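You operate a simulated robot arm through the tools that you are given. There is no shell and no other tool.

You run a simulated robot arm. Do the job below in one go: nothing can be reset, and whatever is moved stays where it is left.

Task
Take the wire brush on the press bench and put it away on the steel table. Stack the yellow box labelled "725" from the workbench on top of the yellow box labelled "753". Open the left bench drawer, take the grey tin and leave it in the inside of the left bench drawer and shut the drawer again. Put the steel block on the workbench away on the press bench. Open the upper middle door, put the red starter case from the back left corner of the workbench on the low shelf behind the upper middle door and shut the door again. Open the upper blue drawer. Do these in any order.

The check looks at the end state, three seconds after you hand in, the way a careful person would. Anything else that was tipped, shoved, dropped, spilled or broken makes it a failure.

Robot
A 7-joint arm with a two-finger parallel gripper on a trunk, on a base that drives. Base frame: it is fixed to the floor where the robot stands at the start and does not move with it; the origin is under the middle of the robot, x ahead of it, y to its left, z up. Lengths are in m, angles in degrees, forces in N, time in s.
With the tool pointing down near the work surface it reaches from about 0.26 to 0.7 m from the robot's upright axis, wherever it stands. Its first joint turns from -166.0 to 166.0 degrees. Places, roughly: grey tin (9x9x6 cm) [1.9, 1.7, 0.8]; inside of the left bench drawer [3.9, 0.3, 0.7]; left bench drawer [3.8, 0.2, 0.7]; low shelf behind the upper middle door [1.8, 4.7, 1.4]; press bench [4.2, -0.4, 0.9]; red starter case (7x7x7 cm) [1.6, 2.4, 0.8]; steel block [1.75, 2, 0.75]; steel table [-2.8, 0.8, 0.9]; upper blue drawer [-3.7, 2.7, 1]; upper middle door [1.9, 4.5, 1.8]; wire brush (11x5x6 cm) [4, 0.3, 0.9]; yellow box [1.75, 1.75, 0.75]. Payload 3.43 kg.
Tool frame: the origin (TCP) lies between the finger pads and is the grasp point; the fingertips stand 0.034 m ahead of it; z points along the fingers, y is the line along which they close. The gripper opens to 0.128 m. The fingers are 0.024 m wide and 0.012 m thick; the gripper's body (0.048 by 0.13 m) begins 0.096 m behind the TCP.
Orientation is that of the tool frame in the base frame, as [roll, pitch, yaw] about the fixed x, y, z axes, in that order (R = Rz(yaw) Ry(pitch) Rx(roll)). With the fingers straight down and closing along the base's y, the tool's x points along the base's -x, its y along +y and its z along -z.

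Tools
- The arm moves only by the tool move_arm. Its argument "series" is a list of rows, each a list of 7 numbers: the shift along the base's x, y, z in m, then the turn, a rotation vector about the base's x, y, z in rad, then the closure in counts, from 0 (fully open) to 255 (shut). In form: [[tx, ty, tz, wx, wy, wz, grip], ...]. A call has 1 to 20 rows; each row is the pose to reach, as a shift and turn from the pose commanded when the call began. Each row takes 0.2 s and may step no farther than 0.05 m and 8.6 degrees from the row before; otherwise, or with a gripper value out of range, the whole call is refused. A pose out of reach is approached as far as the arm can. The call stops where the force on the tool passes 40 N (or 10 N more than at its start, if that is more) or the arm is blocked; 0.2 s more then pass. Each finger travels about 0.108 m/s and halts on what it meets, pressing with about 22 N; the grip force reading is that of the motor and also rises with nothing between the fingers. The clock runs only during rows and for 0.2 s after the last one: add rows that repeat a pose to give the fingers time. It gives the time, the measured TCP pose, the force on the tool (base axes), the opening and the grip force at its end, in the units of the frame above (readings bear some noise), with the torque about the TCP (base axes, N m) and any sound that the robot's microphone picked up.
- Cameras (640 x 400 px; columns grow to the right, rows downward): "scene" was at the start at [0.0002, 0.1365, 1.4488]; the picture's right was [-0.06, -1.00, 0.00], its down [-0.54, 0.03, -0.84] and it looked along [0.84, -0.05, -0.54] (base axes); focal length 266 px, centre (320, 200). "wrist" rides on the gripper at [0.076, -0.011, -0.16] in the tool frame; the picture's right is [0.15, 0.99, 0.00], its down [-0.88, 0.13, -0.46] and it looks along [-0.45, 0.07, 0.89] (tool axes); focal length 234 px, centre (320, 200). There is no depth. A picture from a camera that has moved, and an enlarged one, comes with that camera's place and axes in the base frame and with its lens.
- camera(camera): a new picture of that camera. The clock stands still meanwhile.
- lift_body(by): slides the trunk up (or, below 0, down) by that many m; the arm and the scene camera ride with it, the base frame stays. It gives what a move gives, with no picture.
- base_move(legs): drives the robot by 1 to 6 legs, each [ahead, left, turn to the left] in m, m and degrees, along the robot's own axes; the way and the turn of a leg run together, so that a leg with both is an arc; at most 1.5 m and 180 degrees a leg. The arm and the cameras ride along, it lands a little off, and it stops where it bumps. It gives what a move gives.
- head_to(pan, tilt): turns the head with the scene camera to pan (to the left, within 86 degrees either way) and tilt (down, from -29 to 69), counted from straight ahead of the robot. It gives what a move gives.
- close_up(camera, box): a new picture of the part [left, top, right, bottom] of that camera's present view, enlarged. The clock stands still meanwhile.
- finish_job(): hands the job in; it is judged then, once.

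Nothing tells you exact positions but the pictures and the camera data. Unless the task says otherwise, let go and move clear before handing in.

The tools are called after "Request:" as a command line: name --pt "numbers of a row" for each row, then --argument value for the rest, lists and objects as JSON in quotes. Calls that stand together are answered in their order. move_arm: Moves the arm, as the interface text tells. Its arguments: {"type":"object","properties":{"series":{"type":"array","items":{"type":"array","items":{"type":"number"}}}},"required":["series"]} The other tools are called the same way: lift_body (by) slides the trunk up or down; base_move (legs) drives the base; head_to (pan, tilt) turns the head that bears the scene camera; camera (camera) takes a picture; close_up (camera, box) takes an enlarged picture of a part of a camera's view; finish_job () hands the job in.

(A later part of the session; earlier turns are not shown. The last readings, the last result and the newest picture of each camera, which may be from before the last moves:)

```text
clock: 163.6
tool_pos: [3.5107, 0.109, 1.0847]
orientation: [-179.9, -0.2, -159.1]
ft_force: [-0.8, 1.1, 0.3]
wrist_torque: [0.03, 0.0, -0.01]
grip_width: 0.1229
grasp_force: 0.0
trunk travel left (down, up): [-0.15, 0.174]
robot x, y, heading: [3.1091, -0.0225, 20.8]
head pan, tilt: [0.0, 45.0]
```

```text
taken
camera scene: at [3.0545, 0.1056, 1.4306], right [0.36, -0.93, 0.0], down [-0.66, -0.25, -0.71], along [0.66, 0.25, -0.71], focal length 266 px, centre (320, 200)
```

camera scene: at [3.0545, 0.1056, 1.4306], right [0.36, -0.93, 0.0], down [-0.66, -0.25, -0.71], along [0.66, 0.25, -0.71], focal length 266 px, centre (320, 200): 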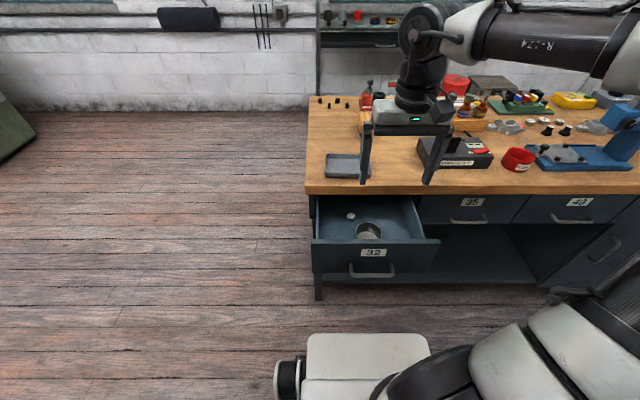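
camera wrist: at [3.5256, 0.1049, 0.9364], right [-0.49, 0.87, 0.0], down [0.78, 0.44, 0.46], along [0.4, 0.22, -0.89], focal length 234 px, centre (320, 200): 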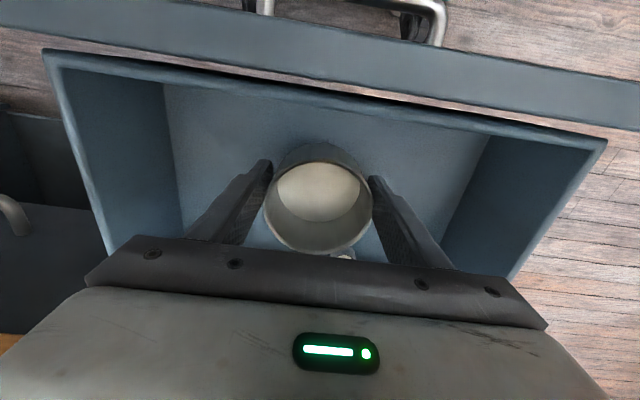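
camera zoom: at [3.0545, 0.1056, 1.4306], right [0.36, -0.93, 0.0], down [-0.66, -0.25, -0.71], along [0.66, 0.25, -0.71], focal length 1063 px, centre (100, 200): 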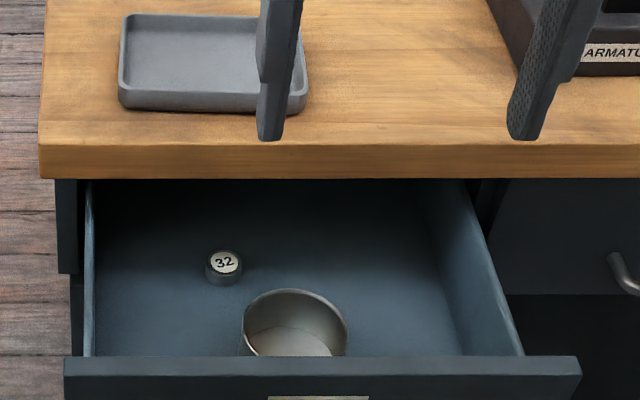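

The tin sits in the drawer. Now I'll close the gripper, lower in front of the drawer panel and push it shut.

Request:
move_arm --pt "-0.03 -0.025 0.0 0 0 0 100" --pt "-0.06 -0.05 0 0 0 0 200" --pt "-0.0695 -0.064 0 0 0 0 255" --pt "-0.0695 -0.064 -0.04 0 0 0 255" --pt "-0.0695 -0.064 -0.08 0 0 0 255" --pt "-0.0695 -0.064 -0.12 0 0 0 255" --pt "-0.0695 -0.064 -0.16 0 0 0 255" --pt "-0.0695 -0.064 -0.2 0 0 0 255" --pt "-0.0695 -0.064 -0.24 0 0 0 255" --pt "-0.0695 -0.064 -0.265 0 0 0 255"

Request:
camera --camera "scene"

Request:
camera --camera "wrist"

```text
clock: 165.8
tool_pos: [3.4403, 0.0467, 0.8192]
orientation: [-179.9, 0.0, -158.9]
ft_force: [0.3, -0.1, -0.3]
wrist_torque: [0.01, -0.01, 0.03]
grip_width: 0.0002
grasp_force: 22.2
trunk travel left (down, up): [-0.15, 0.174]
robot x, y, heading: [3.1101, -0.0234, 21.0]
head pan, tilt: [0.0, 45.0]
```

```text
taken
camera scene: at [3.0543, 0.1055, 1.4307], right [0.36, -0.93, 0.0], down [-0.66, -0.25, -0.71], along [0.66, 0.25, -0.71], focal length 266 px, centre (320, 200)
```

scene: 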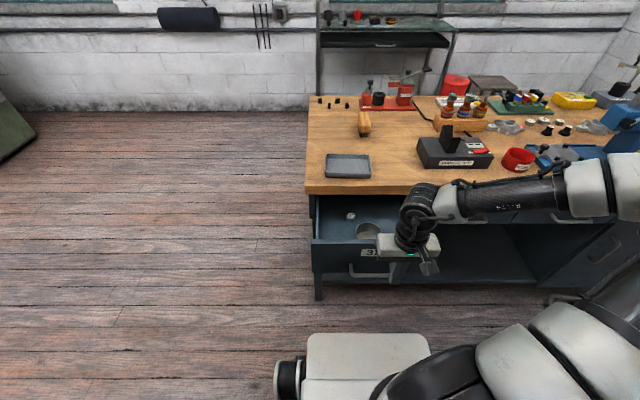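

```text
taken
camera wrist: at [3.3751, 0.0107, 0.9794], right [-0.49, 0.87, 0.0], down [0.78, 0.44, 0.46], along [0.4, 0.22, -0.89], focal length 234 px, centre (320, 200)
```

wrist: 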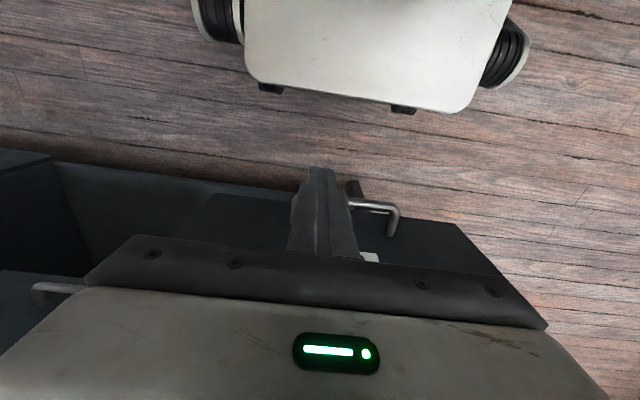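

Before pushing I'll raise the trunk so the elbow/forearm stays well above bench items, then bring the hand back down.

Request:
lift_body --by 0.16

Request:
move_arm --pt "0 0 -0.04 0 0 0 255" --pt "0 0 -0.08 0 0 0 255" --pt "0 0 -0.12 0 0 0 255" --pt "0 0 -0.15 0 0 0 255"

Request:
camera --camera "scene"

```text
clock: 167.6
tool_pos: [3.4414, 0.0473, 0.9797]
orientation: [-179.9, 0.0, -158.9]
ft_force: [-0.7, 0.7, 0.2]
wrist_torque: [0.0, 0.03, 0.0]
grip_width: 0.0
grasp_force: 21.8
trunk travel left (down, up): [-0.31, 0.014]
robot x, y, heading: [3.1135, -0.0243, 20.9]
head pan, tilt: [0.0, 45.0]
```

```text
clock: 168.6
tool_pos: [3.4413, 0.047, 0.8315]
orientation: [-180.0, 0.1, -159.0]
ft_force: [-0.1, -0.1, -0.5]
wrist_torque: [0.02, 0.02, 0.02]
grip_width: 0.0002
grasp_force: 21.8
trunk travel left (down, up): [-0.31, 0.014]
robot x, y, heading: [3.1121, -0.0244, 20.8]
head pan, tilt: [0.0, 45.0]
```

```text
taken
camera scene: at [3.0545, 0.1057, 1.5907], right [0.36, -0.93, 0.0], down [-0.66, -0.25, -0.71], along [0.66, 0.25, -0.71], focal length 266 px, centre (320, 200)
```

scene: 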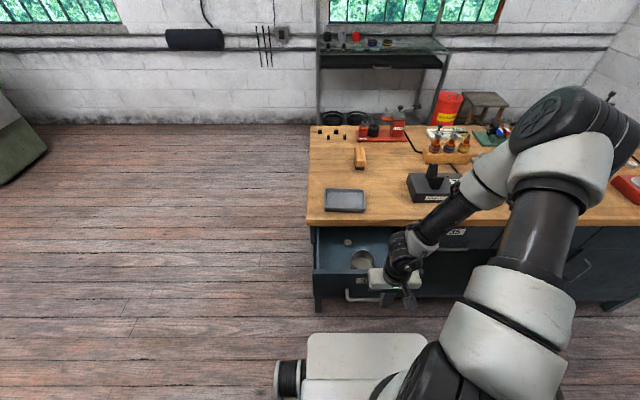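

Elbow is high now. Pushing the drawer shut.

Request:
move_arm --pt "0.033 0.0125 -0.008 0 0 0 255" --pt "0.065 0.025 -0.008 0 0 0 255" --pt "0.098 0.0375 -0.008 0 0 0 255" --pt "0.131 0.05 -0.008 0 0 0 255" --pt "0.163 0.0625 -0.008 0 0 0 255" --pt "0.196 0.075 -0.008 0 0 0 255"

Request:
camera --camera "scene"

Request:
close_up --camera "scene" --box '[295, 180, 495, 305]'

```text
clock: 170.0
tool_pos: [3.6376, 0.1237, 0.822]
orientation: [-180.0, 0.1, -159.0]
ft_force: [0.6, 0.8, -0.4]
wrist_torque: [-0.02, 0.0, 0.01]
grip_width: 0.0
grasp_force: 22.2
trunk travel left (down, up): [-0.31, 0.014]
robot x, y, heading: [3.1078, -0.0241, 20.8]
head pan, tilt: [0.0, 45.0]
```

```text
taken
camera scene: at [3.0546, 0.1057, 1.5906], right [0.36, -0.93, 0.0], down [-0.66, -0.25, -0.71], along [0.66, 0.25, -0.71], focal length 266 px, centre (320, 200)
```

scene: 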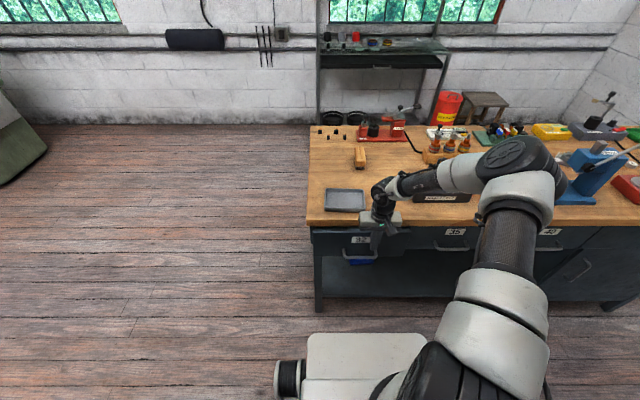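

```text
3.20 times, centred on (395, 242) of scene
camera zoom: at [3.0546, 0.1057, 1.5906], right [0.36, -0.93, 0.0], down [-0.66, -0.25, -0.71], along [0.66, 0.25, -0.71], focal length 850 px, centre (80, 64)
```

zoom: 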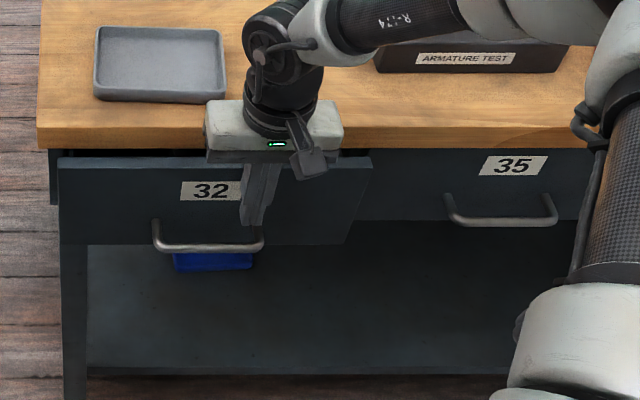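

Request:
move_arm --pt "0.014 0.0054 0 0 0 0 255" --pt "0.028 0.0107 0 0 0 0 255" --pt "0.042 0.016 0 0 0 0 255" --pt "0.05 0.019 0 0 0 0 255" --pt "0.056 0.0214 0 0 0 0 255" --pt "0.062 0.0237 0 0 0 0 255"

Request:
close_up --camera "scene" --box '[295, 180, 495, 305]'

```text
clock: 171.1
tool_pos: [3.6809, 0.1393, 0.8195]
orientation: [-179.8, -1.1, -159.0]
ft_force: [-11.4, -3.4, 2.6]
wrist_torque: [0.21, -0.74, -0.04]
grip_width: 0.0001
grasp_force: 22.3
trunk travel left (down, up): [-0.31, 0.014]
robot x, y, heading: [3.1108, -0.0213, 20.8]
head pan, tilt: [0.0, 45.0]
stopped in row 5: the force on the tool passed its limit at 46 N (the readings are from after the stop); the commanded pose is now the measured one
```

```text
3.20 times, centred on (395, 242) of scene
camera zoom: at [3.0523, 0.1049, 1.5907], right [0.36, -0.93, 0.0], down [-0.66, -0.25, -0.71], along [0.66, 0.25, -0.71], focal length 850 px, centre (80, 64)
```

zoom: 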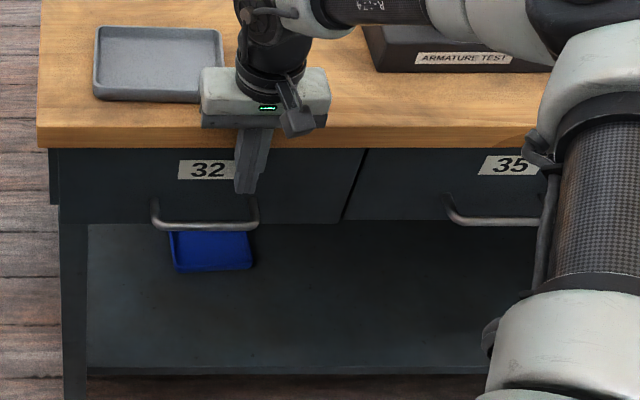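

Drawer 32 is shut. Backing off and raising the hand, then going for the steel block.

Request:
move_arm --pt "-0.035 -0.013 0 0 0 0 255" --pt "-0.07 -0.027 0.0 0 0 0 255" --pt "-0.105 -0.04 0.02 0 0 0 200" --pt "-0.14 -0.053 0.05 0 0 0 150" --pt "-0.175 -0.067 0.08 0 0 0 100" --pt "-0.187 -0.071 0.12 0 0 0 60" --pt "-0.187 -0.071 0.16 0 0 0 60" --pt "-0.187 -0.071 0.2 0 0 0 60" --pt "-0.187 -0.071 0.24 0 0 0 60" --pt "-0.187 -0.071 0.28 0 0 0 60" --pt "-0.187 -0.071 0.32 0 0 0 60"

Request:
base_move --legs '[[0, 1.1, 0], [0, 1.1, 0], [0, 0, 90], [0, 0, 90]]'

Request:
camera --camera "scene"

Request:
camera --camera "wrist"

```text
clock: 173.5
tool_pos: [3.4946, 0.0689, 1.1408]
orientation: [-179.8, -1.0, -159.0]
ft_force: [-0.4, 0.2, 0.6]
wrist_torque: [-0.01, 0.0, 0.04]
grip_width: 0.0979
grasp_force: 0.0
trunk travel left (down, up): [-0.31, 0.014]
robot x, y, heading: [3.1119, -0.0232, 21.1]
head pan, tilt: [0.0, 45.0]
```

```text
clock: 202.6
tool_pos: [1.9719, 1.9475, 1.1401]
orientation: [-179.9, -0.9, 19.9]
ft_force: [0.3, 0.2, -1.0]
wrist_torque: [0.0, -0.02, -0.03]
grip_width: 0.0979
grasp_force: 0.1
trunk travel left (down, up): [-0.31, 0.014]
robot x, y, heading: [2.3572, 2.0315, -160.2]
head pan, tilt: [0.0, 45.0]
```

```text
taken
camera scene: at [2.4153, 1.9046, 1.5906], right [-0.34, 0.94, 0.0], down [0.67, 0.24, -0.71], along [-0.67, -0.24, -0.71], focal length 266 px, centre (320, 200)
```

scene: 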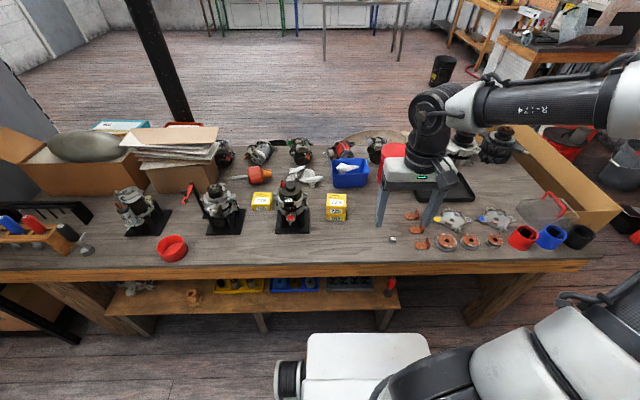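

```text
taken
camera wrist: at [2.0373, 1.9829, 1.3017], right [0.47, -0.88, 0.0], down [-0.79, -0.43, 0.44], along [-0.39, -0.21, -0.9], focal length 234 px, centre (320, 200)
```

wrist: 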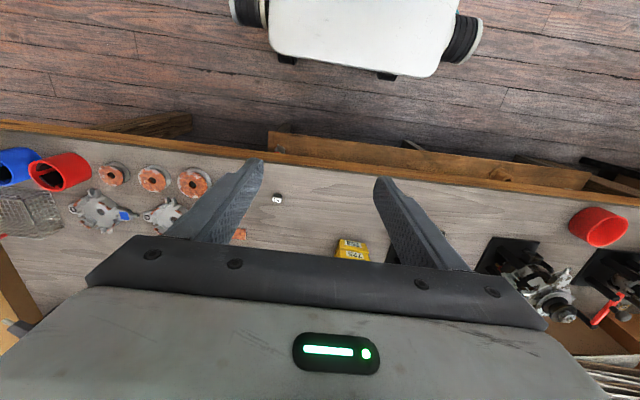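

The small "20.0" steel block is at about (1.778, 1.958). Moving over it and looking closely.

Request:
move_arm --pt "-0.045 0.002 -0.02 -0.0053 0.0148 0 60" --pt "-0.09 0.004 -0.04 -0.0053 0.0148 0 60" --pt "-0.135 0.007 -0.06 -0.0053 0.0148 0 60" --pt "-0.175 0.009 -0.09 -0.0053 0.0148 0 100" --pt "-0.194 0.0105 -0.13 -0.0053 0.0148 0 130" --pt "-0.194 0.0105 -0.17 -0.0053 0.0148 0 130" --pt "-0.194 0.0105 -0.2 -0.0053 0.0148 0 130"

Request:
close_up --camera "wrist" --box '[240, 110, 400, 210]'

Request:
close_up --camera "scene" --box '[350, 190, 450, 252]'

```text
clock: 204.2
tool_pos: [1.7778, 1.9561, 0.9402]
orientation: [-179.9, 0.0, 19.9]
ft_force: [0.4, -0.5, -0.4]
wrist_torque: [-0.03, 0.03, 0.01]
grip_width: 0.0628
grasp_force: 0.1
trunk travel left (down, up): [-0.31, 0.014]
robot x, y, heading: [2.3607, 2.0343, -160.0]
head pan, tilt: [0.0, 45.0]
```

```text
4.00 times, centred on (320, 160) of wrist
camera zoom: at [1.8456, 1.9941, 1.1004], right [0.47, -0.88, 0.0], down [-0.78, -0.42, 0.45], along [-0.4, -0.21, -0.89], focal length 937 px, centre (320, 360)
```

zoom: 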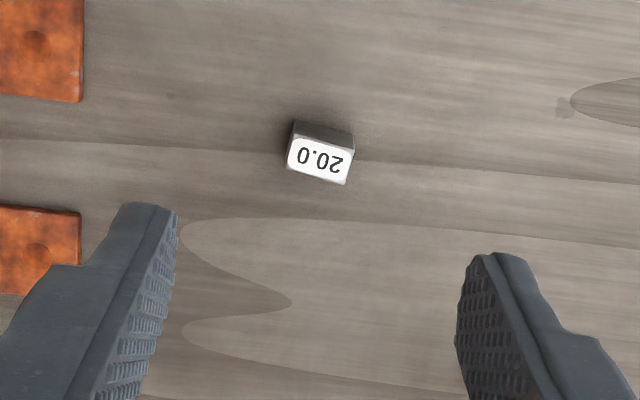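

```text
6.40 times, centred on (400, 221) of scene
camera zoom: at [2.4152, 1.9045, 1.5907], right [-0.34, 0.94, 0.0], down [0.67, 0.24, -0.71], along [-0.67, -0.24, -0.71], focal length 1700 px, centre (-192, 66)
```

zoom: 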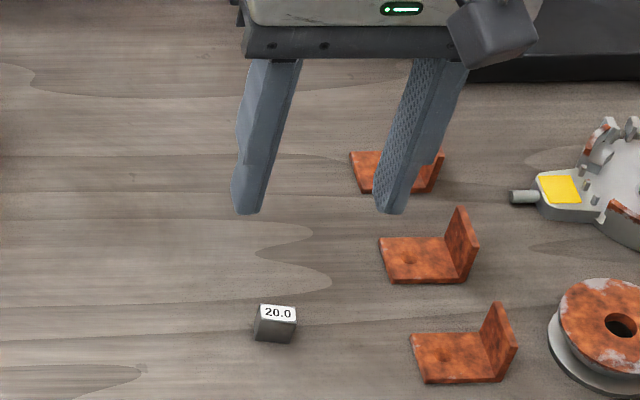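

Aligned over the block; lowering, rotating −5.6° to match it, and gripping.

Request:
move_arm --pt "0 0 -0.04 0 0 -0.049 130" --pt "0.0 0.0 -0.08 0 0 -0.098 130" --pt "0.0 0.0 -0.098 0 0 -0.098 130" --pt "0.0 0.0 -0.107 0 0 -0.098 130"

Request:
close_up --camera "wrist" --box '[240, 130, 400, 230]'

Request:
close_up --camera "scene" --box '[350, 190, 450, 252]'

```text
clock: 205.2
tool_pos: [1.7783, 1.9572, 0.8318]
orientation: [-179.8, -0.1, 14.3]
ft_force: [-0.1, -0.5, 0.2]
wrist_torque: [0.02, 0.04, -0.01]
grip_width: 0.0626
grasp_force: 0.0
trunk travel left (down, up): [-0.31, 0.014]
robot x, y, heading: [2.3552, 2.0359, -160.5]
head pan, tilt: [0.0, 45.0]
```

```text
4.00 times, centred on (320, 180) of wrist
camera zoom: at [1.8496, 1.9877, 0.9932], right [0.39, -0.92, 0.0], down [-0.82, -0.34, 0.45], along [-0.42, -0.17, -0.89], focal length 937 px, centre (320, 280)
```

zoom: 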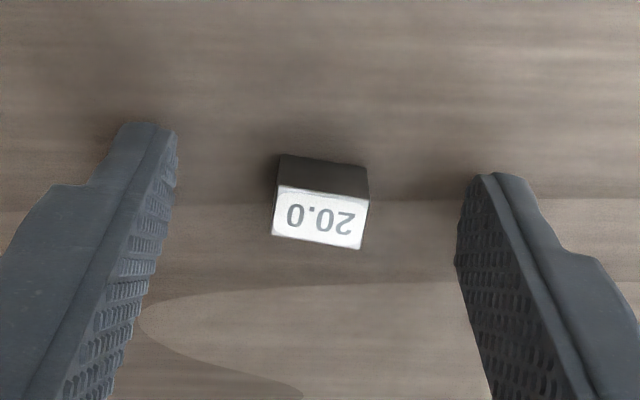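

```text
6.40 times, centred on (400, 221) of scene
camera zoom: at [2.4153, 1.9046, 1.5906], right [-0.34, 0.94, 0.0], down [0.67, 0.24, -0.71], along [-0.67, -0.24, -0.71], focal length 1700 px, centre (-192, 66)
```

zoom: 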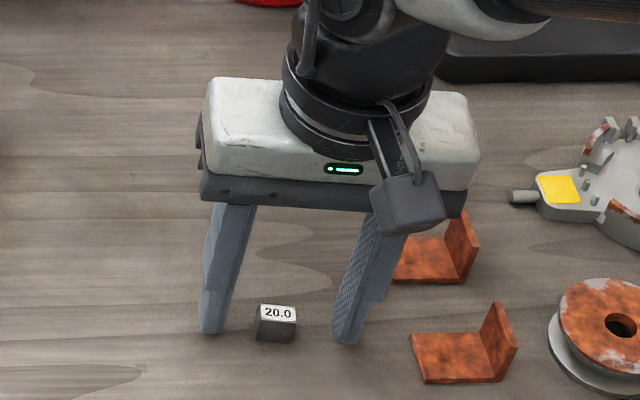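

Request:
move_arm --pt "0 0 0 0 0 0 160" --pt "0 0 0 0 0 0 190" --pt "0 0 0 0 0 0 215" --pt "0 0 0 0 0 0 235" --pt "0 0 0 0 0 0 235" --pt "0 0 0.02 0 0 0 235" --pt "0 0 0.06 0 0 0 235"

Request:
camera --camera "wrist"

Request:
close_up --camera "scene" --box '[350, 190, 450, 252]'

```text
clock: 206.8
tool_pos: [1.7773, 1.9568, 0.8931]
orientation: [-179.9, -0.1, 14.4]
ft_force: [-0.1, -0.3, -0.5]
wrist_torque: [-0.01, 0.01, 0.02]
grip_width: 0.0192
grasp_force: 22.0
trunk travel left (down, up): [-0.31, 0.014]
robot x, y, heading: [2.3568, 2.0312, -160.2]
head pan, tilt: [0.0, 45.0]
```

```text
taken
camera wrist: at [1.8491, 1.9878, 1.0541], right [0.39, -0.92, 0.0], down [-0.82, -0.35, 0.45], along [-0.42, -0.17, -0.89], focal length 234 px, centre (320, 200)
```

wrist: 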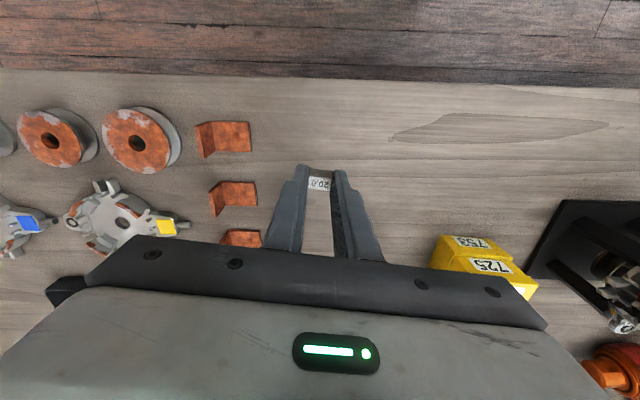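

```text
6.40 times, centred on (400, 221) of scene
camera zoom: at [2.4153, 1.9045, 1.5906], right [-0.34, 0.94, 0.0], down [0.67, 0.24, -0.71], along [-0.67, -0.24, -0.71], focal length 1700 px, centre (-192, 66)
```

zoom: 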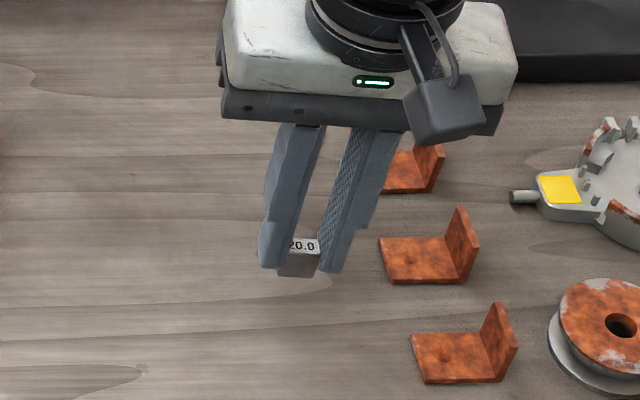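

The block is held. Raising it, then driving around to the press bench's left end, facing south.

Request:
move_arm --pt "0 0 0.045 0 0 0 235" --pt "0 0 0.09 0 0 0 235" --pt "0.02 0.007 0.13 0 0 0 235" --pt "0.05 0.018 0.165 0 0 0 235" --pt "0.08 0.029 0.2 0 0 0 235" --pt "0.11 0.04 0.23 0 0 0 235" --pt "0.141 0.051 0.25 0 0 0 235"

Request:
base_move --legs '[[-0.85, 0, 0], [0, 0, 91]]'

Request:
head_to --pan 0 --tilt 35

Request:
camera --camera "scene"

```text
clock: 208.4
tool_pos: [1.9206, 2.0086, 1.1434]
orientation: [-179.9, -0.2, 14.4]
ft_force: [-0.3, -0.3, 0.0]
wrist_torque: [-0.01, -0.01, -0.01]
grip_width: 0.0189
grasp_force: 22.0
trunk travel left (down, up): [-0.31, 0.014]
robot x, y, heading: [2.357, 2.0328, -160.3]
head pan, tilt: [0.0, 45.0]
```

```text
clock: 216.9
tool_pos: [3.2009, 1.8835, 1.1432]
orientation: [-179.8, -0.1, 105.1]
ft_force: [0.9, -0.1, 0.4]
wrist_torque: [0.01, -0.04, 0.0]
grip_width: 0.0191
grasp_force: 22.1
trunk travel left (down, up): [-0.31, 0.014]
robot x, y, heading: [3.1748, 2.3252, -69.5]
head pan, tilt: [0.0, 45.0]
```

```text
clock: 217.7
tool_pos: [3.2009, 1.8836, 1.144]
orientation: [-179.8, -0.1, 105.0]
ft_force: [-0.3, 0.4, 1.3]
wrist_torque: [0.01, -0.03, 0.0]
grip_width: 0.0189
grasp_force: 22.2
trunk travel left (down, up): [-0.31, 0.014]
robot x, y, heading: [3.1732, 2.3277, -69.5]
head pan, tilt: [0.0, 35.0]
```

```text
taken
camera scene: at [3.3038, 2.3757, 1.6054], right [-0.94, -0.35, 0.0], down [-0.2, 0.54, -0.82], along [0.29, -0.77, -0.57], focal length 266 px, centre (320, 200)
```

scene: 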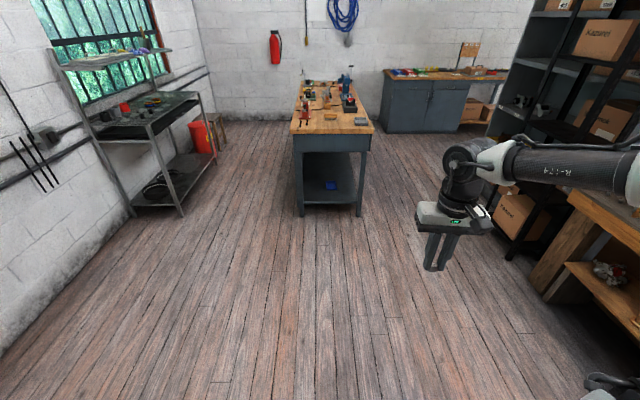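

The bench end is dead ahead and clear. Driving up to it.

Request:
base_move --legs '[[1.4, 0, 0.4]]'

Request:
head_to --pan 0 --tilt 50

Request:
camera --camera "scene"

Request:
camera --camera "wrist"

```text
clock: 224.7
tool_pos: [3.6975, 0.5676, 1.1429]
orientation: [-179.9, -0.1, 105.3]
ft_force: [0.5, 0.0, -0.8]
wrist_torque: [0.01, 0.0, -0.01]
grip_width: 0.019
grasp_force: 22.4
trunk travel left (down, up): [-0.31, 0.014]
robot x, y, heading: [3.6701, 1.0094, -69.5]
head pan, tilt: [0.0, 35.0]
```

```text
clock: 225.4
tool_pos: [3.697, 0.5685, 1.1427]
orientation: [-179.7, -0.1, 105.2]
ft_force: [0.7, -0.4, 0.2]
wrist_torque: [0.0, 0.01, 0.0]
grip_width: 0.0188
grasp_force: 22.1
trunk travel left (down, up): [-0.31, 0.014]
robot x, y, heading: [3.6696, 1.0048, -69.2]
head pan, tilt: [0.0, 50.0]
```

```text
taken
camera scene: at [3.7946, 1.0705, 1.5838], right [-0.94, -0.35, 0.0], down [-0.27, 0.72, -0.64], along [0.23, -0.6, -0.77], focal length 266 px, centre (320, 200)
```

scene: 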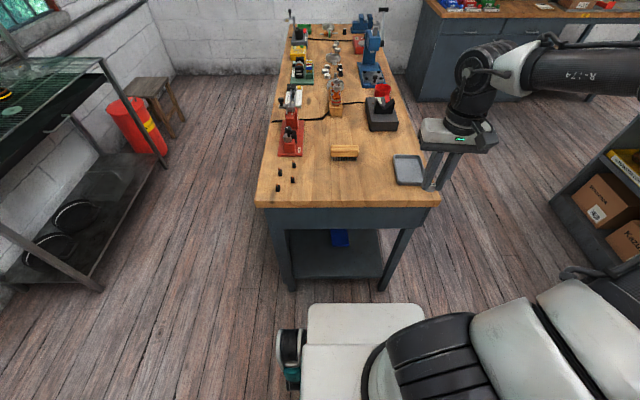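

```text
taken
camera wrist: at [3.6676, 0.639, 1.3037], right [0.92, 0.4, 0.0], down [0.36, -0.82, 0.45], along [0.18, -0.42, -0.89], focal length 234 px, centre (320, 200)
```

wrist: 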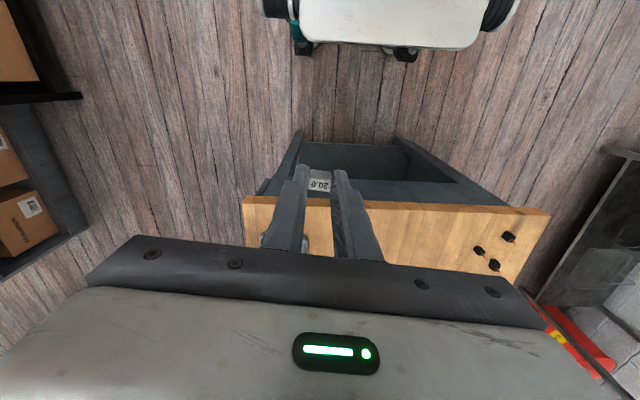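

Request:
base_move --legs '[[0.11, 0, 0]]'

Request:
close_up --camera "scene" --box '[250, 110, 450, 235]'

Request:
camera --camera "scene"

```text
clock: 226.6
tool_pos: [3.7369, 0.464, 1.1428]
orientation: [-179.9, -0.1, 105.3]
ft_force: [-0.4, -0.7, -0.2]
wrist_torque: [0.03, 0.03, 0.01]
grip_width: 0.019
grasp_force: 21.6
trunk travel left (down, up): [-0.31, 0.014]
robot x, y, heading: [3.7049, 0.8979, -69.6]
head pan, tilt: [0.0, 50.0]
```

```text
3.20 times, centred on (350, 172) of scene
camera zoom: at [3.8338, 0.9667, 1.5837], right [-0.94, -0.35, 0.0], down [-0.27, 0.72, -0.64], along [0.23, -0.6, -0.77], focal length 850 px, centre (224, 288)
```

zoom: 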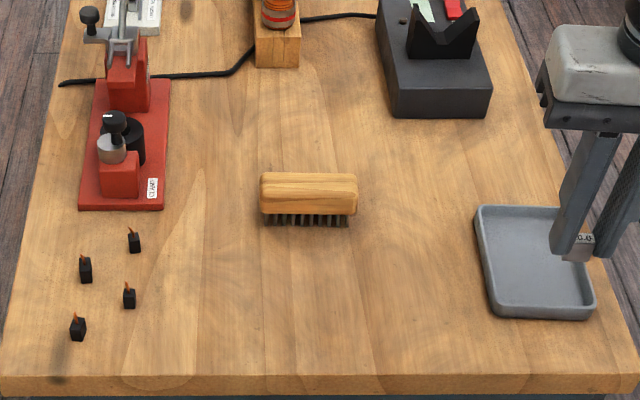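

```text
taken
camera scene: at [3.8338, 0.9667, 1.5837], right [-0.94, -0.35, 0.0], down [-0.27, 0.72, -0.64], along [0.23, -0.6, -0.77], focal length 266 px, centre (320, 200)
```

scene: 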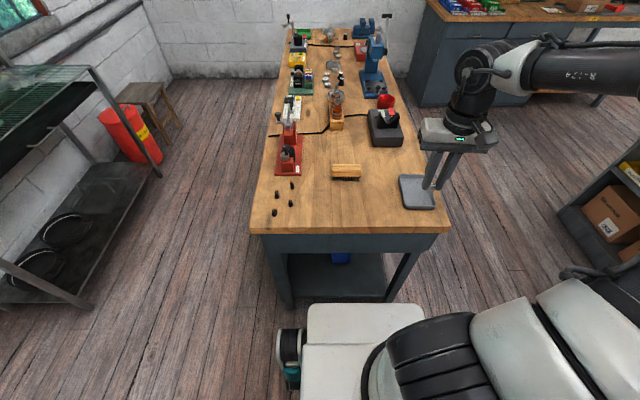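

Plenty of free bench surface by the brush. I'll set the block down at about (3.837, 0.380).

Request:
move_arm --pt "0.033 -0.028 -0.02 0 0 0 235" --pt "0.067 -0.056 -0.04 0 0 0 235" --pt "0.1 -0.084 -0.06 0 0 0 235" --pt "0.1 -0.084 -0.1 0 0 0 235" --pt "0.1 -0.084 -0.14 0 0 0 235" --pt "0.1 -0.084 -0.18 0 0 0 235" --pt "0.1 -0.084 -0.2 0 0 0 235"

Request:
close_up --camera "scene" --box '[300, 150, 460, 250]'

Request:
camera --camera "wrist"

```text
clock: 228.2
tool_pos: [3.8368, 0.379, 0.9427]
orientation: [-179.8, 0.0, 105.1]
ft_force: [-0.5, 0.5, -0.2]
wrist_torque: [-0.02, 0.02, 0.0]
grip_width: 0.019
grasp_force: 21.4
trunk travel left (down, up): [-0.31, 0.014]
robot x, y, heading: [3.7066, 0.9058, -69.1]
head pan, tilt: [0.0, 50.0]
```

```text
4.00 times, centred on (380, 200) of scene
camera zoom: at [3.8337, 0.967, 1.5838], right [-0.94, -0.35, 0.0], down [-0.27, 0.72, -0.64], along [0.23, -0.6, -0.77], focal length 1063 px, centre (80, 200)
```

zoom: 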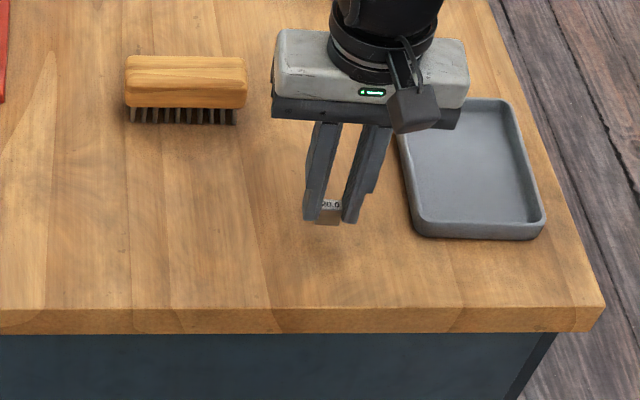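

```text
taken
camera wrist: at [3.8068, 0.4513, 1.1031], right [0.92, 0.4, 0.0], down [0.36, -0.82, 0.45], along [0.18, -0.42, -0.89], focal length 234 px, centre (320, 200)
```

wrist: 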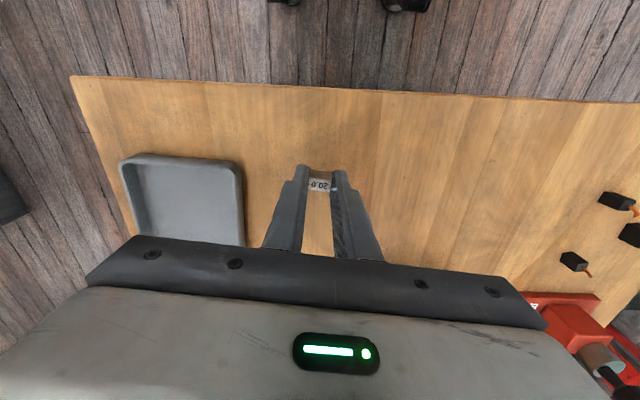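

Request:
move_arm --pt "0 0 -0.01 0 0 0 235" --pt "0 0 -0.015 0 0 0 235" --pt "0 0 -0.018 0 0 0 235" --pt "0 0 -0.02 0 0 0 235"

Request:
close_up --camera "scene" --box '[340, 170, 440, 232]'

```text
clock: 229.2
tool_pos: [3.8366, 0.38, 0.9233]
orientation: [-179.9, -0.1, 105.2]
ft_force: [0.2, 0.3, 0.1]
wrist_torque: [0.01, 0.02, 0.01]
grip_width: 0.0191
grasp_force: 22.3
trunk travel left (down, up): [-0.31, 0.014]
robot x, y, heading: [3.7051, 0.9047, -69.2]
head pan, tilt: [0.0, 50.0]
```

```text
6.40 times, centred on (390, 201) of scene
camera zoom: at [3.8336, 0.9671, 1.5837], right [-0.94, -0.35, 0.0], down [-0.27, 0.72, -0.64], along [0.23, -0.6, -0.77], focal length 1700 px, centre (-128, 194)
```

zoom: 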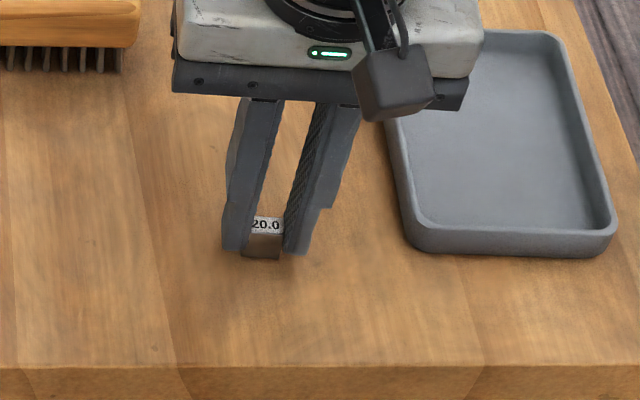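

Request:
move_arm --pt "0 0 -0.003 0 0 0 235" --pt "0 0 -0.006 0 0 0 235" --pt "0 0 -0.009 0 0 0 235" --pt "0 0 -0.012 0 0 0 235" --pt "0 0 -0.015 0 0 0 235"

Request:
close_up --camera "scene" --box '[340, 170, 440, 232]'

```text
clock: 230.4
tool_pos: [3.8362, 0.3808, 0.9158]
orientation: [-179.8, 0.1, 105.2]
ft_force: [-3.2, 8.5, 20.8]
wrist_torque: [0.55, -0.06, 0.16]
grip_width: 0.0191
grasp_force: 21.9
trunk travel left (down, up): [-0.31, 0.014]
robot x, y, heading: [3.7026, 0.9063, -69.4]
head pan, tilt: [0.0, 50.0]
stopped in row 5: the force on the tool passed its limit at 45 N (the readings are from after the stop); the commanded pose is now the measured one
```

```text
6.40 times, centred on (390, 201) of scene
camera zoom: at [3.8327, 0.9698, 1.5836], right [-0.94, -0.35, 0.0], down [-0.27, 0.72, -0.64], along [0.23, -0.6, -0.76], focal length 1700 px, centre (-128, 194)
```

zoom: 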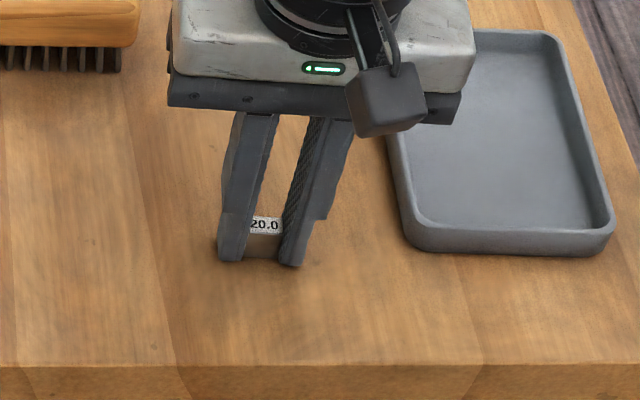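

Contact made. Easing pressure and releasing the block.

Request:
move_arm --pt "0 0 0.002 0 0 0 235" --pt "0 0 0.002 0 0 0 200" --pt "0 0 0.002 0 0 0 170" --pt "0 0 0.002 0 0 0 150" --pt "0 0 0.002 0 0 0 150" --pt "0 0 0.03 0 0 0 150" --pt "0 0 0.07 0 0 0 150" --pt "0 0 0.11 0 0 0 100" --pt "0 0 0.15 0 0 0 60"

Request:
close_up --camera "scene" --box '[260, 130, 440, 242]'

Request:
camera --camera "wrist"

```text
clock: 232.4
tool_pos: [3.8355, 0.3791, 1.0618]
orientation: [-179.9, 0.1, 105.2]
ft_force: [-0.2, -0.3, -0.1]
wrist_torque: [0.02, 0.02, -0.02]
grip_width: 0.0979
grasp_force: 0.1
trunk travel left (down, up): [-0.31, 0.014]
robot x, y, heading: [3.702, 0.9029, -69.4]
head pan, tilt: [0.0, 50.0]
```

```text
3.56 times, centred on (350, 186) of scene
camera zoom: at [3.8336, 0.9674, 1.5837], right [-0.94, -0.35, 0.0], down [-0.27, 0.72, -0.64], along [0.23, -0.6, -0.77], focal length 945 px, centre (213, 250)
```

zoom: 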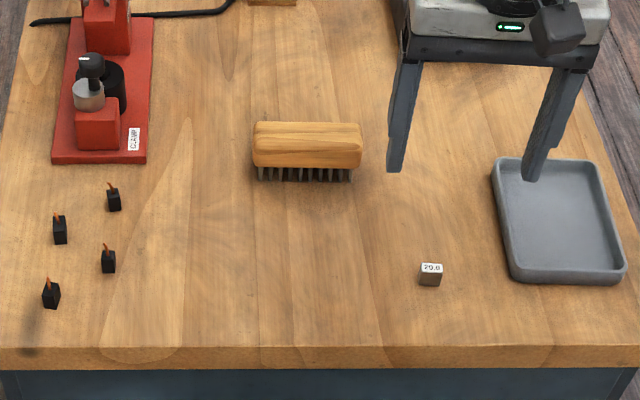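

```text
taken
camera wrist: at [3.8068, 0.4514, 1.222], right [0.92, 0.4, 0.0], down [0.36, -0.81, 0.46], along [0.18, -0.42, -0.89], focal length 234 px, centre (320, 200)
```

wrist: 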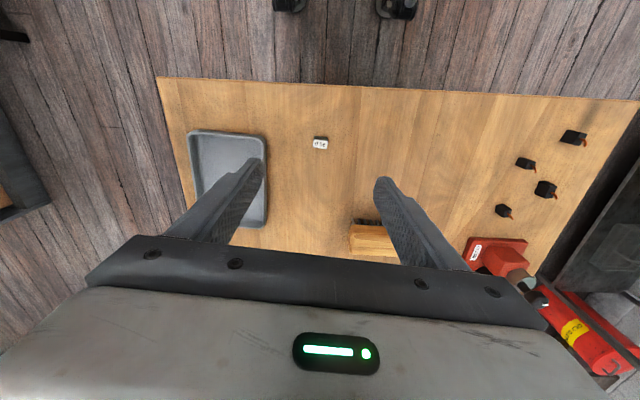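

Block is on the press bench. Now rotate the tool ~85° and move above the wire brush at about (3.988, 0.285).

Request:
move_arm --pt "0.015 -0.0094 0 0 0 -0.1476 60" --pt "0.0305 -0.0188 0 0 0 -0.2953 60" --pt "0.0457 -0.0282 0 0 0 -0.4429 60" --pt "0.061 -0.0376 0 0 0 -0.5906 60" --pt "0.0762 -0.047 0 0 0 -0.7382 60" --pt "0.0915 -0.0565 0 0 0 -0.8859 60" --pt "0.1067 -0.0659 0 0 0 -1.0335 60" --pt "0.122 -0.0753 0 0 0 -1.1812 60" --pt "0.1372 -0.0847 0 0 0 -1.3288 60" --pt "0.1525 -0.0941 0 0 0 -1.4765 60" --pt "0.1525 -0.0941 -0.03 0 0 -1.4765 60"

Request:
camera --camera "wrist"

Request:
camera --camera "scene"

```text
clock: 234.8
tool_pos: [3.9889, 0.2862, 1.033]
orientation: [-179.7, 0.2, 20.5]
ft_force: [-0.1, 0.5, 0.0]
wrist_torque: [-0.01, -0.02, -0.03]
grip_width: 0.0978
grasp_force: 0.0
trunk travel left (down, up): [-0.31, 0.014]
robot x, y, heading: [3.7046, 0.907, -68.9]
head pan, tilt: [0.0, 50.0]
```

```text
taken
camera wrist: at [4.0576, 0.3234, 1.1917], right [0.48, -0.88, 0.0], down [-0.78, -0.43, 0.46], along [-0.4, -0.22, -0.89], focal length 234 px, centre (320, 200)
```

wrist: 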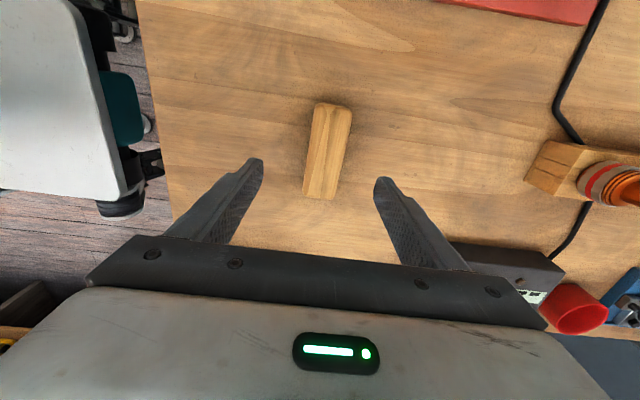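

```text
taken
camera scene: at [3.8337, 0.9671, 1.5837], right [-0.94, -0.35, 0.0], down [-0.27, 0.72, -0.64], along [0.23, -0.6, -0.77], focal length 266 px, centre (320, 200)
```

scene: 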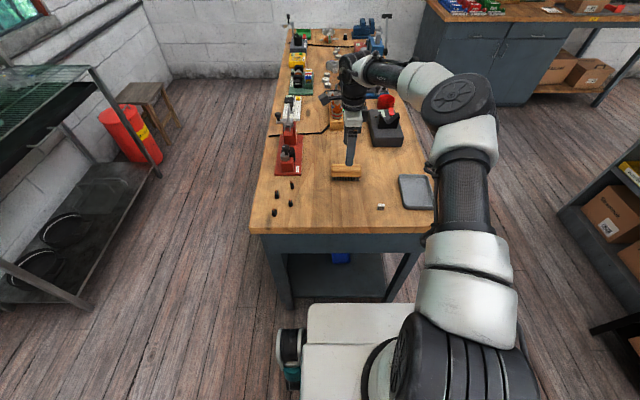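

Brush centre measured at (3.995, 0.281). I'll inch the base 5 cm closer for comfortable reach.

Request:
base_move --legs '[[0.05, 0, 0]]'

Request:
camera --camera "wrist"

```text
clock: 235.8
tool_pos: [4.007, 0.2392, 1.0298]
orientation: [-179.8, 0.1, 20.5]
ft_force: [0.2, 0.1, 0.1]
wrist_torque: [0.06, 0.0, -0.01]
grip_width: 0.0977
grasp_force: 0.1
trunk travel left (down, up): [-0.31, 0.014]
robot x, y, heading: [3.723, 0.8588, -69.4]
head pan, tilt: [0.0, 50.0]
```

```text
taken
camera wrist: at [4.0753, 0.2771, 1.1915], right [0.49, -0.87, 0.0], down [-0.78, -0.43, 0.46], along [-0.4, -0.22, -0.89], focal length 234 px, centre (320, 200)
```

wrist: 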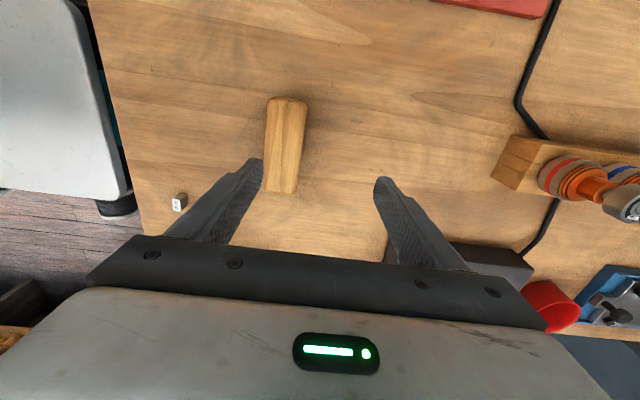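

Request:
move_arm --pt "-0.011 0.041 -0.01 0 0 0.01 60" --pt "-0.011 0.041 -0.045 0 0 0.01 60" --pt "-0.011 0.041 -0.07 0 0 0.01 60"

Request:
camera --camera "wrist"

Request:
camera --camera "scene"

```text
clock: 236.6
tool_pos: [3.9964, 0.2798, 0.9605]
orientation: [-179.9, 0.1, 21.2]
ft_force: [-0.3, -0.8, 0.7]
wrist_torque: [0.01, 0.01, -0.01]
grip_width: 0.0978
grasp_force: 0.0
trunk travel left (down, up): [-0.31, 0.014]
robot x, y, heading: [3.7214, 0.858, -69.5]
head pan, tilt: [0.0, 50.0]
```

```text
taken
camera wrist: at [4.0646, 0.3187, 1.1207], right [0.49, -0.87, 0.0], down [-0.77, -0.44, 0.46], along [-0.4, -0.22, -0.89], focal length 234 px, centre (320, 200)
```

wrist: 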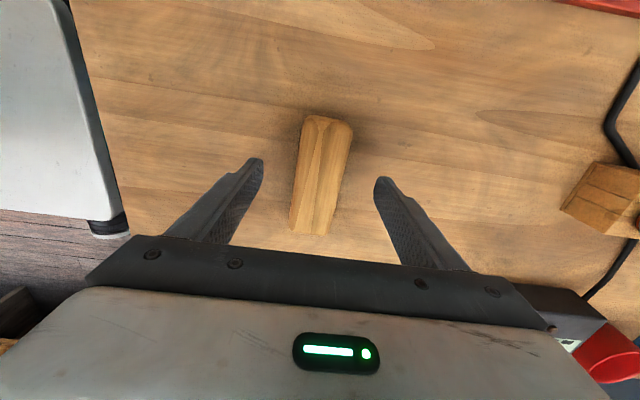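

```text
taken
camera scene: at [3.8513, 0.9206, 1.5838], right [-0.94, -0.35, 0.0], down [-0.27, 0.72, -0.64], along [0.23, -0.6, -0.77], focal length 266 px, centre (320, 200)
```

scene: 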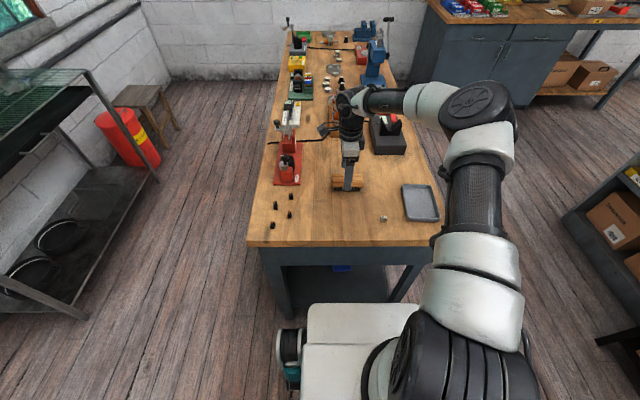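

Request:
move_arm --pt "0.001 0.0 -0.02 0 0 0 60" --pt "0.001 0.0 -0.037 0 0 0 60" --pt "0.001 0.0 -0.037 0 0 0 110" --pt "0.001 0.0 -0.037 0 0 0 150" --pt "0.001 0.0 -0.037 0 0 0 190" --pt "0.001 0.0 -0.037 0 0 0 220" --pt "0.001 0.0 -0.037 0 0 0 220"

Request:
camera --camera "wrist"

Request:
close_up --camera "scene" --box '[260, 130, 440, 242]'

```text
clock: 238.2
tool_pos: [3.9979, 0.2809, 0.9246]
orientation: [-179.7, 0.0, 21.2]
ft_force: [0.3, 0.2, -0.4]
wrist_torque: [0.04, -0.08, 0.07]
grip_width: 0.0417
grasp_force: 22.1
trunk travel left (down, up): [-0.31, 0.014]
robot x, y, heading: [3.725, 0.8567, -69.6]
head pan, tilt: [0.0, 50.0]
```

```text
taken
camera wrist: at [4.0651, 0.319, 1.0843], right [0.49, -0.87, 0.0], down [-0.77, -0.44, 0.46], along [-0.4, -0.22, -0.89], focal length 234 px, centre (320, 200)
```

wrist: 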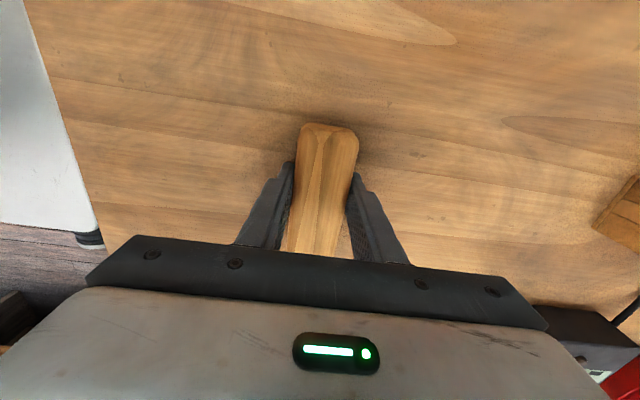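

```text
3.56 times, centred on (350, 186) of scene
camera zoom: at [3.8511, 0.9209, 1.5837], right [-0.94, -0.35, 0.0], down [-0.27, 0.72, -0.64], along [0.23, -0.6, -0.77], focal length 945 px, centre (213, 250)
```

zoom: 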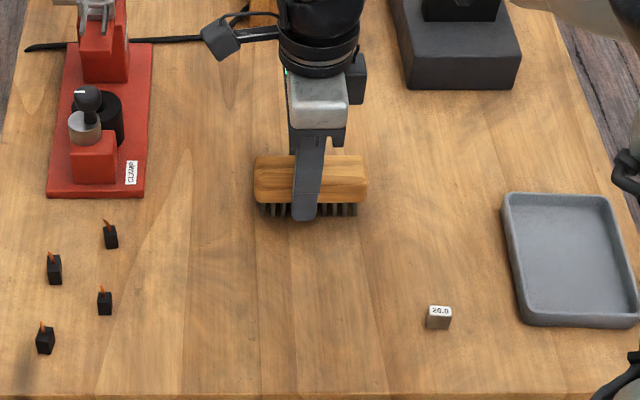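

The brush is gripped well, but a single long trip west should come last; I'll set it back (it hasn't moved), do the cabinet job first, and return for it.

Request:
move_arm --pt "0 0 0 0 0 0 150" --pt "0 0 0 0 0 0 90" --pt "0 0 0 0 0 0 60" --pt "0 0 0.03 0 0 0 60" --pt "0 0 0.07 0 0 0 60" --pt "0 0 0.11 0 0 0 60" --pt "0 0 0.15 0 0 0 60" --pt "-0.01 0.03 0.19 0 0 0 60" --pt "-0.02 0.07 0.22 0 0 0 60"

Request:
close_up --camera "scene" --box '[240, 110, 460, 248]'

```text
refused: row 8 steps farther than a row can; nothing moved
```

```text
2.90 times, centred on (350, 179) of scene
camera zoom: at [3.8511, 0.9209, 1.5837], right [-0.94, -0.35, 0.0], down [-0.27, 0.72, -0.64], along [0.23, -0.6, -0.77], focal length 770 px, centre (233, 261)
```

zoom: 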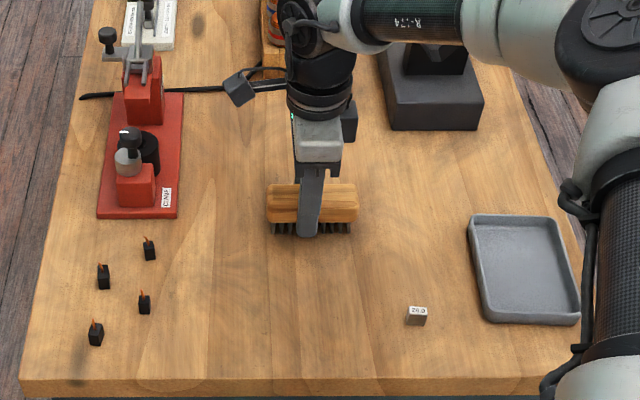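

Request:
move_arm --pt "0 0 0 0 0 0 150" --pt "0 0 0 0 0 0 90" --pt "0 0 0 0 0 0 60" --pt "0 0 0.03 0 0 0 60" --pt "0 0 0.07 0 0 0 60" --pt "0 0 0.11 0 0 0 60" --pt "0 0 0.15 0 0 0 60" --pt "-0.01 0.03 0.18 0 0 0 60" --pt "-0.02 0.06 0.21 0 0 0 60" --pt "-0.03 0.09 0.23 0 0 0 60" --pt "-0.04 0.12 0.25 0 0 0 60" --pt "-0.05 0.15 0.25 0 0 0 60"

Request:
close_up --camera "scene" --box '[240, 110, 460, 248]'

Request:
base_move --legs '[[-1.3, 0, 0], [-0.7, 0, 0], [0, 0, 120]]'

Request:
head_to --pan 35 --tilt 10

Request:
camera --camera "scene"

```text
clock: 240.8
tool_pos: [3.9469, 0.431, 1.1752]
orientation: [-179.7, 0.1, 21.2]
ft_force: [-0.2, -0.2, -0.3]
wrist_torque: [0.01, -0.02, -0.03]
grip_width: 0.0981
grasp_force: 0.2
trunk travel left (down, up): [-0.31, 0.014]
robot x, y, heading: [3.7251, 0.8528, -69.1]
head pan, tilt: [0.0, 50.0]
```

```text
2.90 times, centred on (350, 179) of scene
camera zoom: at [3.851, 0.9212, 1.5837], right [-0.94, -0.35, 0.0], down [-0.27, 0.72, -0.64], along [0.23, -0.6, -0.77], focal length 770 px, centre (233, 261)
```

zoom: 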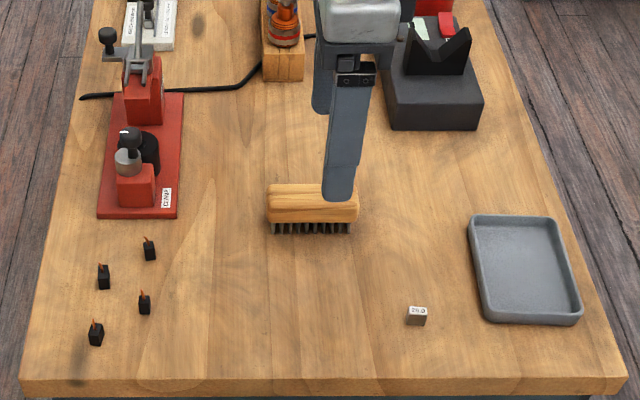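

```text
clock: 256.0
tool_pos: [3.2653, 3.1563, 1.1741]
orientation: [-179.8, 0.2, 141.3]
ft_force: [0.8, -0.6, 0.0]
wrist_torque: [0.02, 0.01, 0.01]
grip_width: 0.0977
grasp_force: 0.0
trunk travel left (down, up): [-0.31, 0.014]
robot x, y, heading: [3.0083, 2.7487, 50.8]
head pan, tilt: [0.0, 50.0]
```

```text
clock: 257.0
tool_pos: [3.2654, 3.1573, 1.1746]
orientation: [-179.8, 0.2, 141.3]
ft_force: [0.9, -0.3, 0.2]
wrist_torque: [0.01, 0.03, -0.01]
grip_width: 0.0982
grasp_force: 0.1
trunk travel left (down, up): [-0.31, 0.014]
robot x, y, heading: [3.006, 2.7494, 50.7]
head pan, tilt: [35.0, 10.0]
```

```text
taken
camera scene: at [2.85, 2.8621, 1.6455], right [1.0, -0.07, 0.0], down [-0.01, -0.17, -0.98], along [0.07, 0.98, -0.17], focal length 266 px, centre (320, 200)
```

scene: 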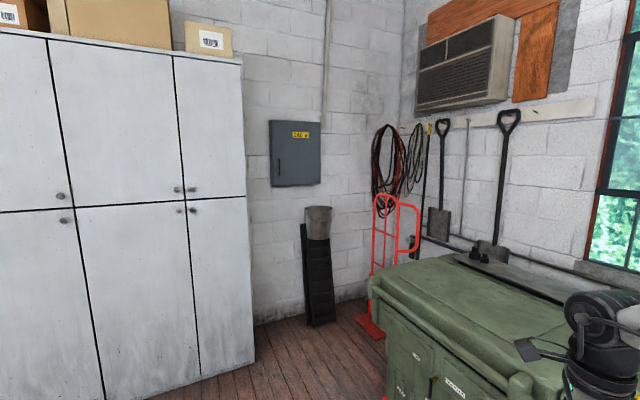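

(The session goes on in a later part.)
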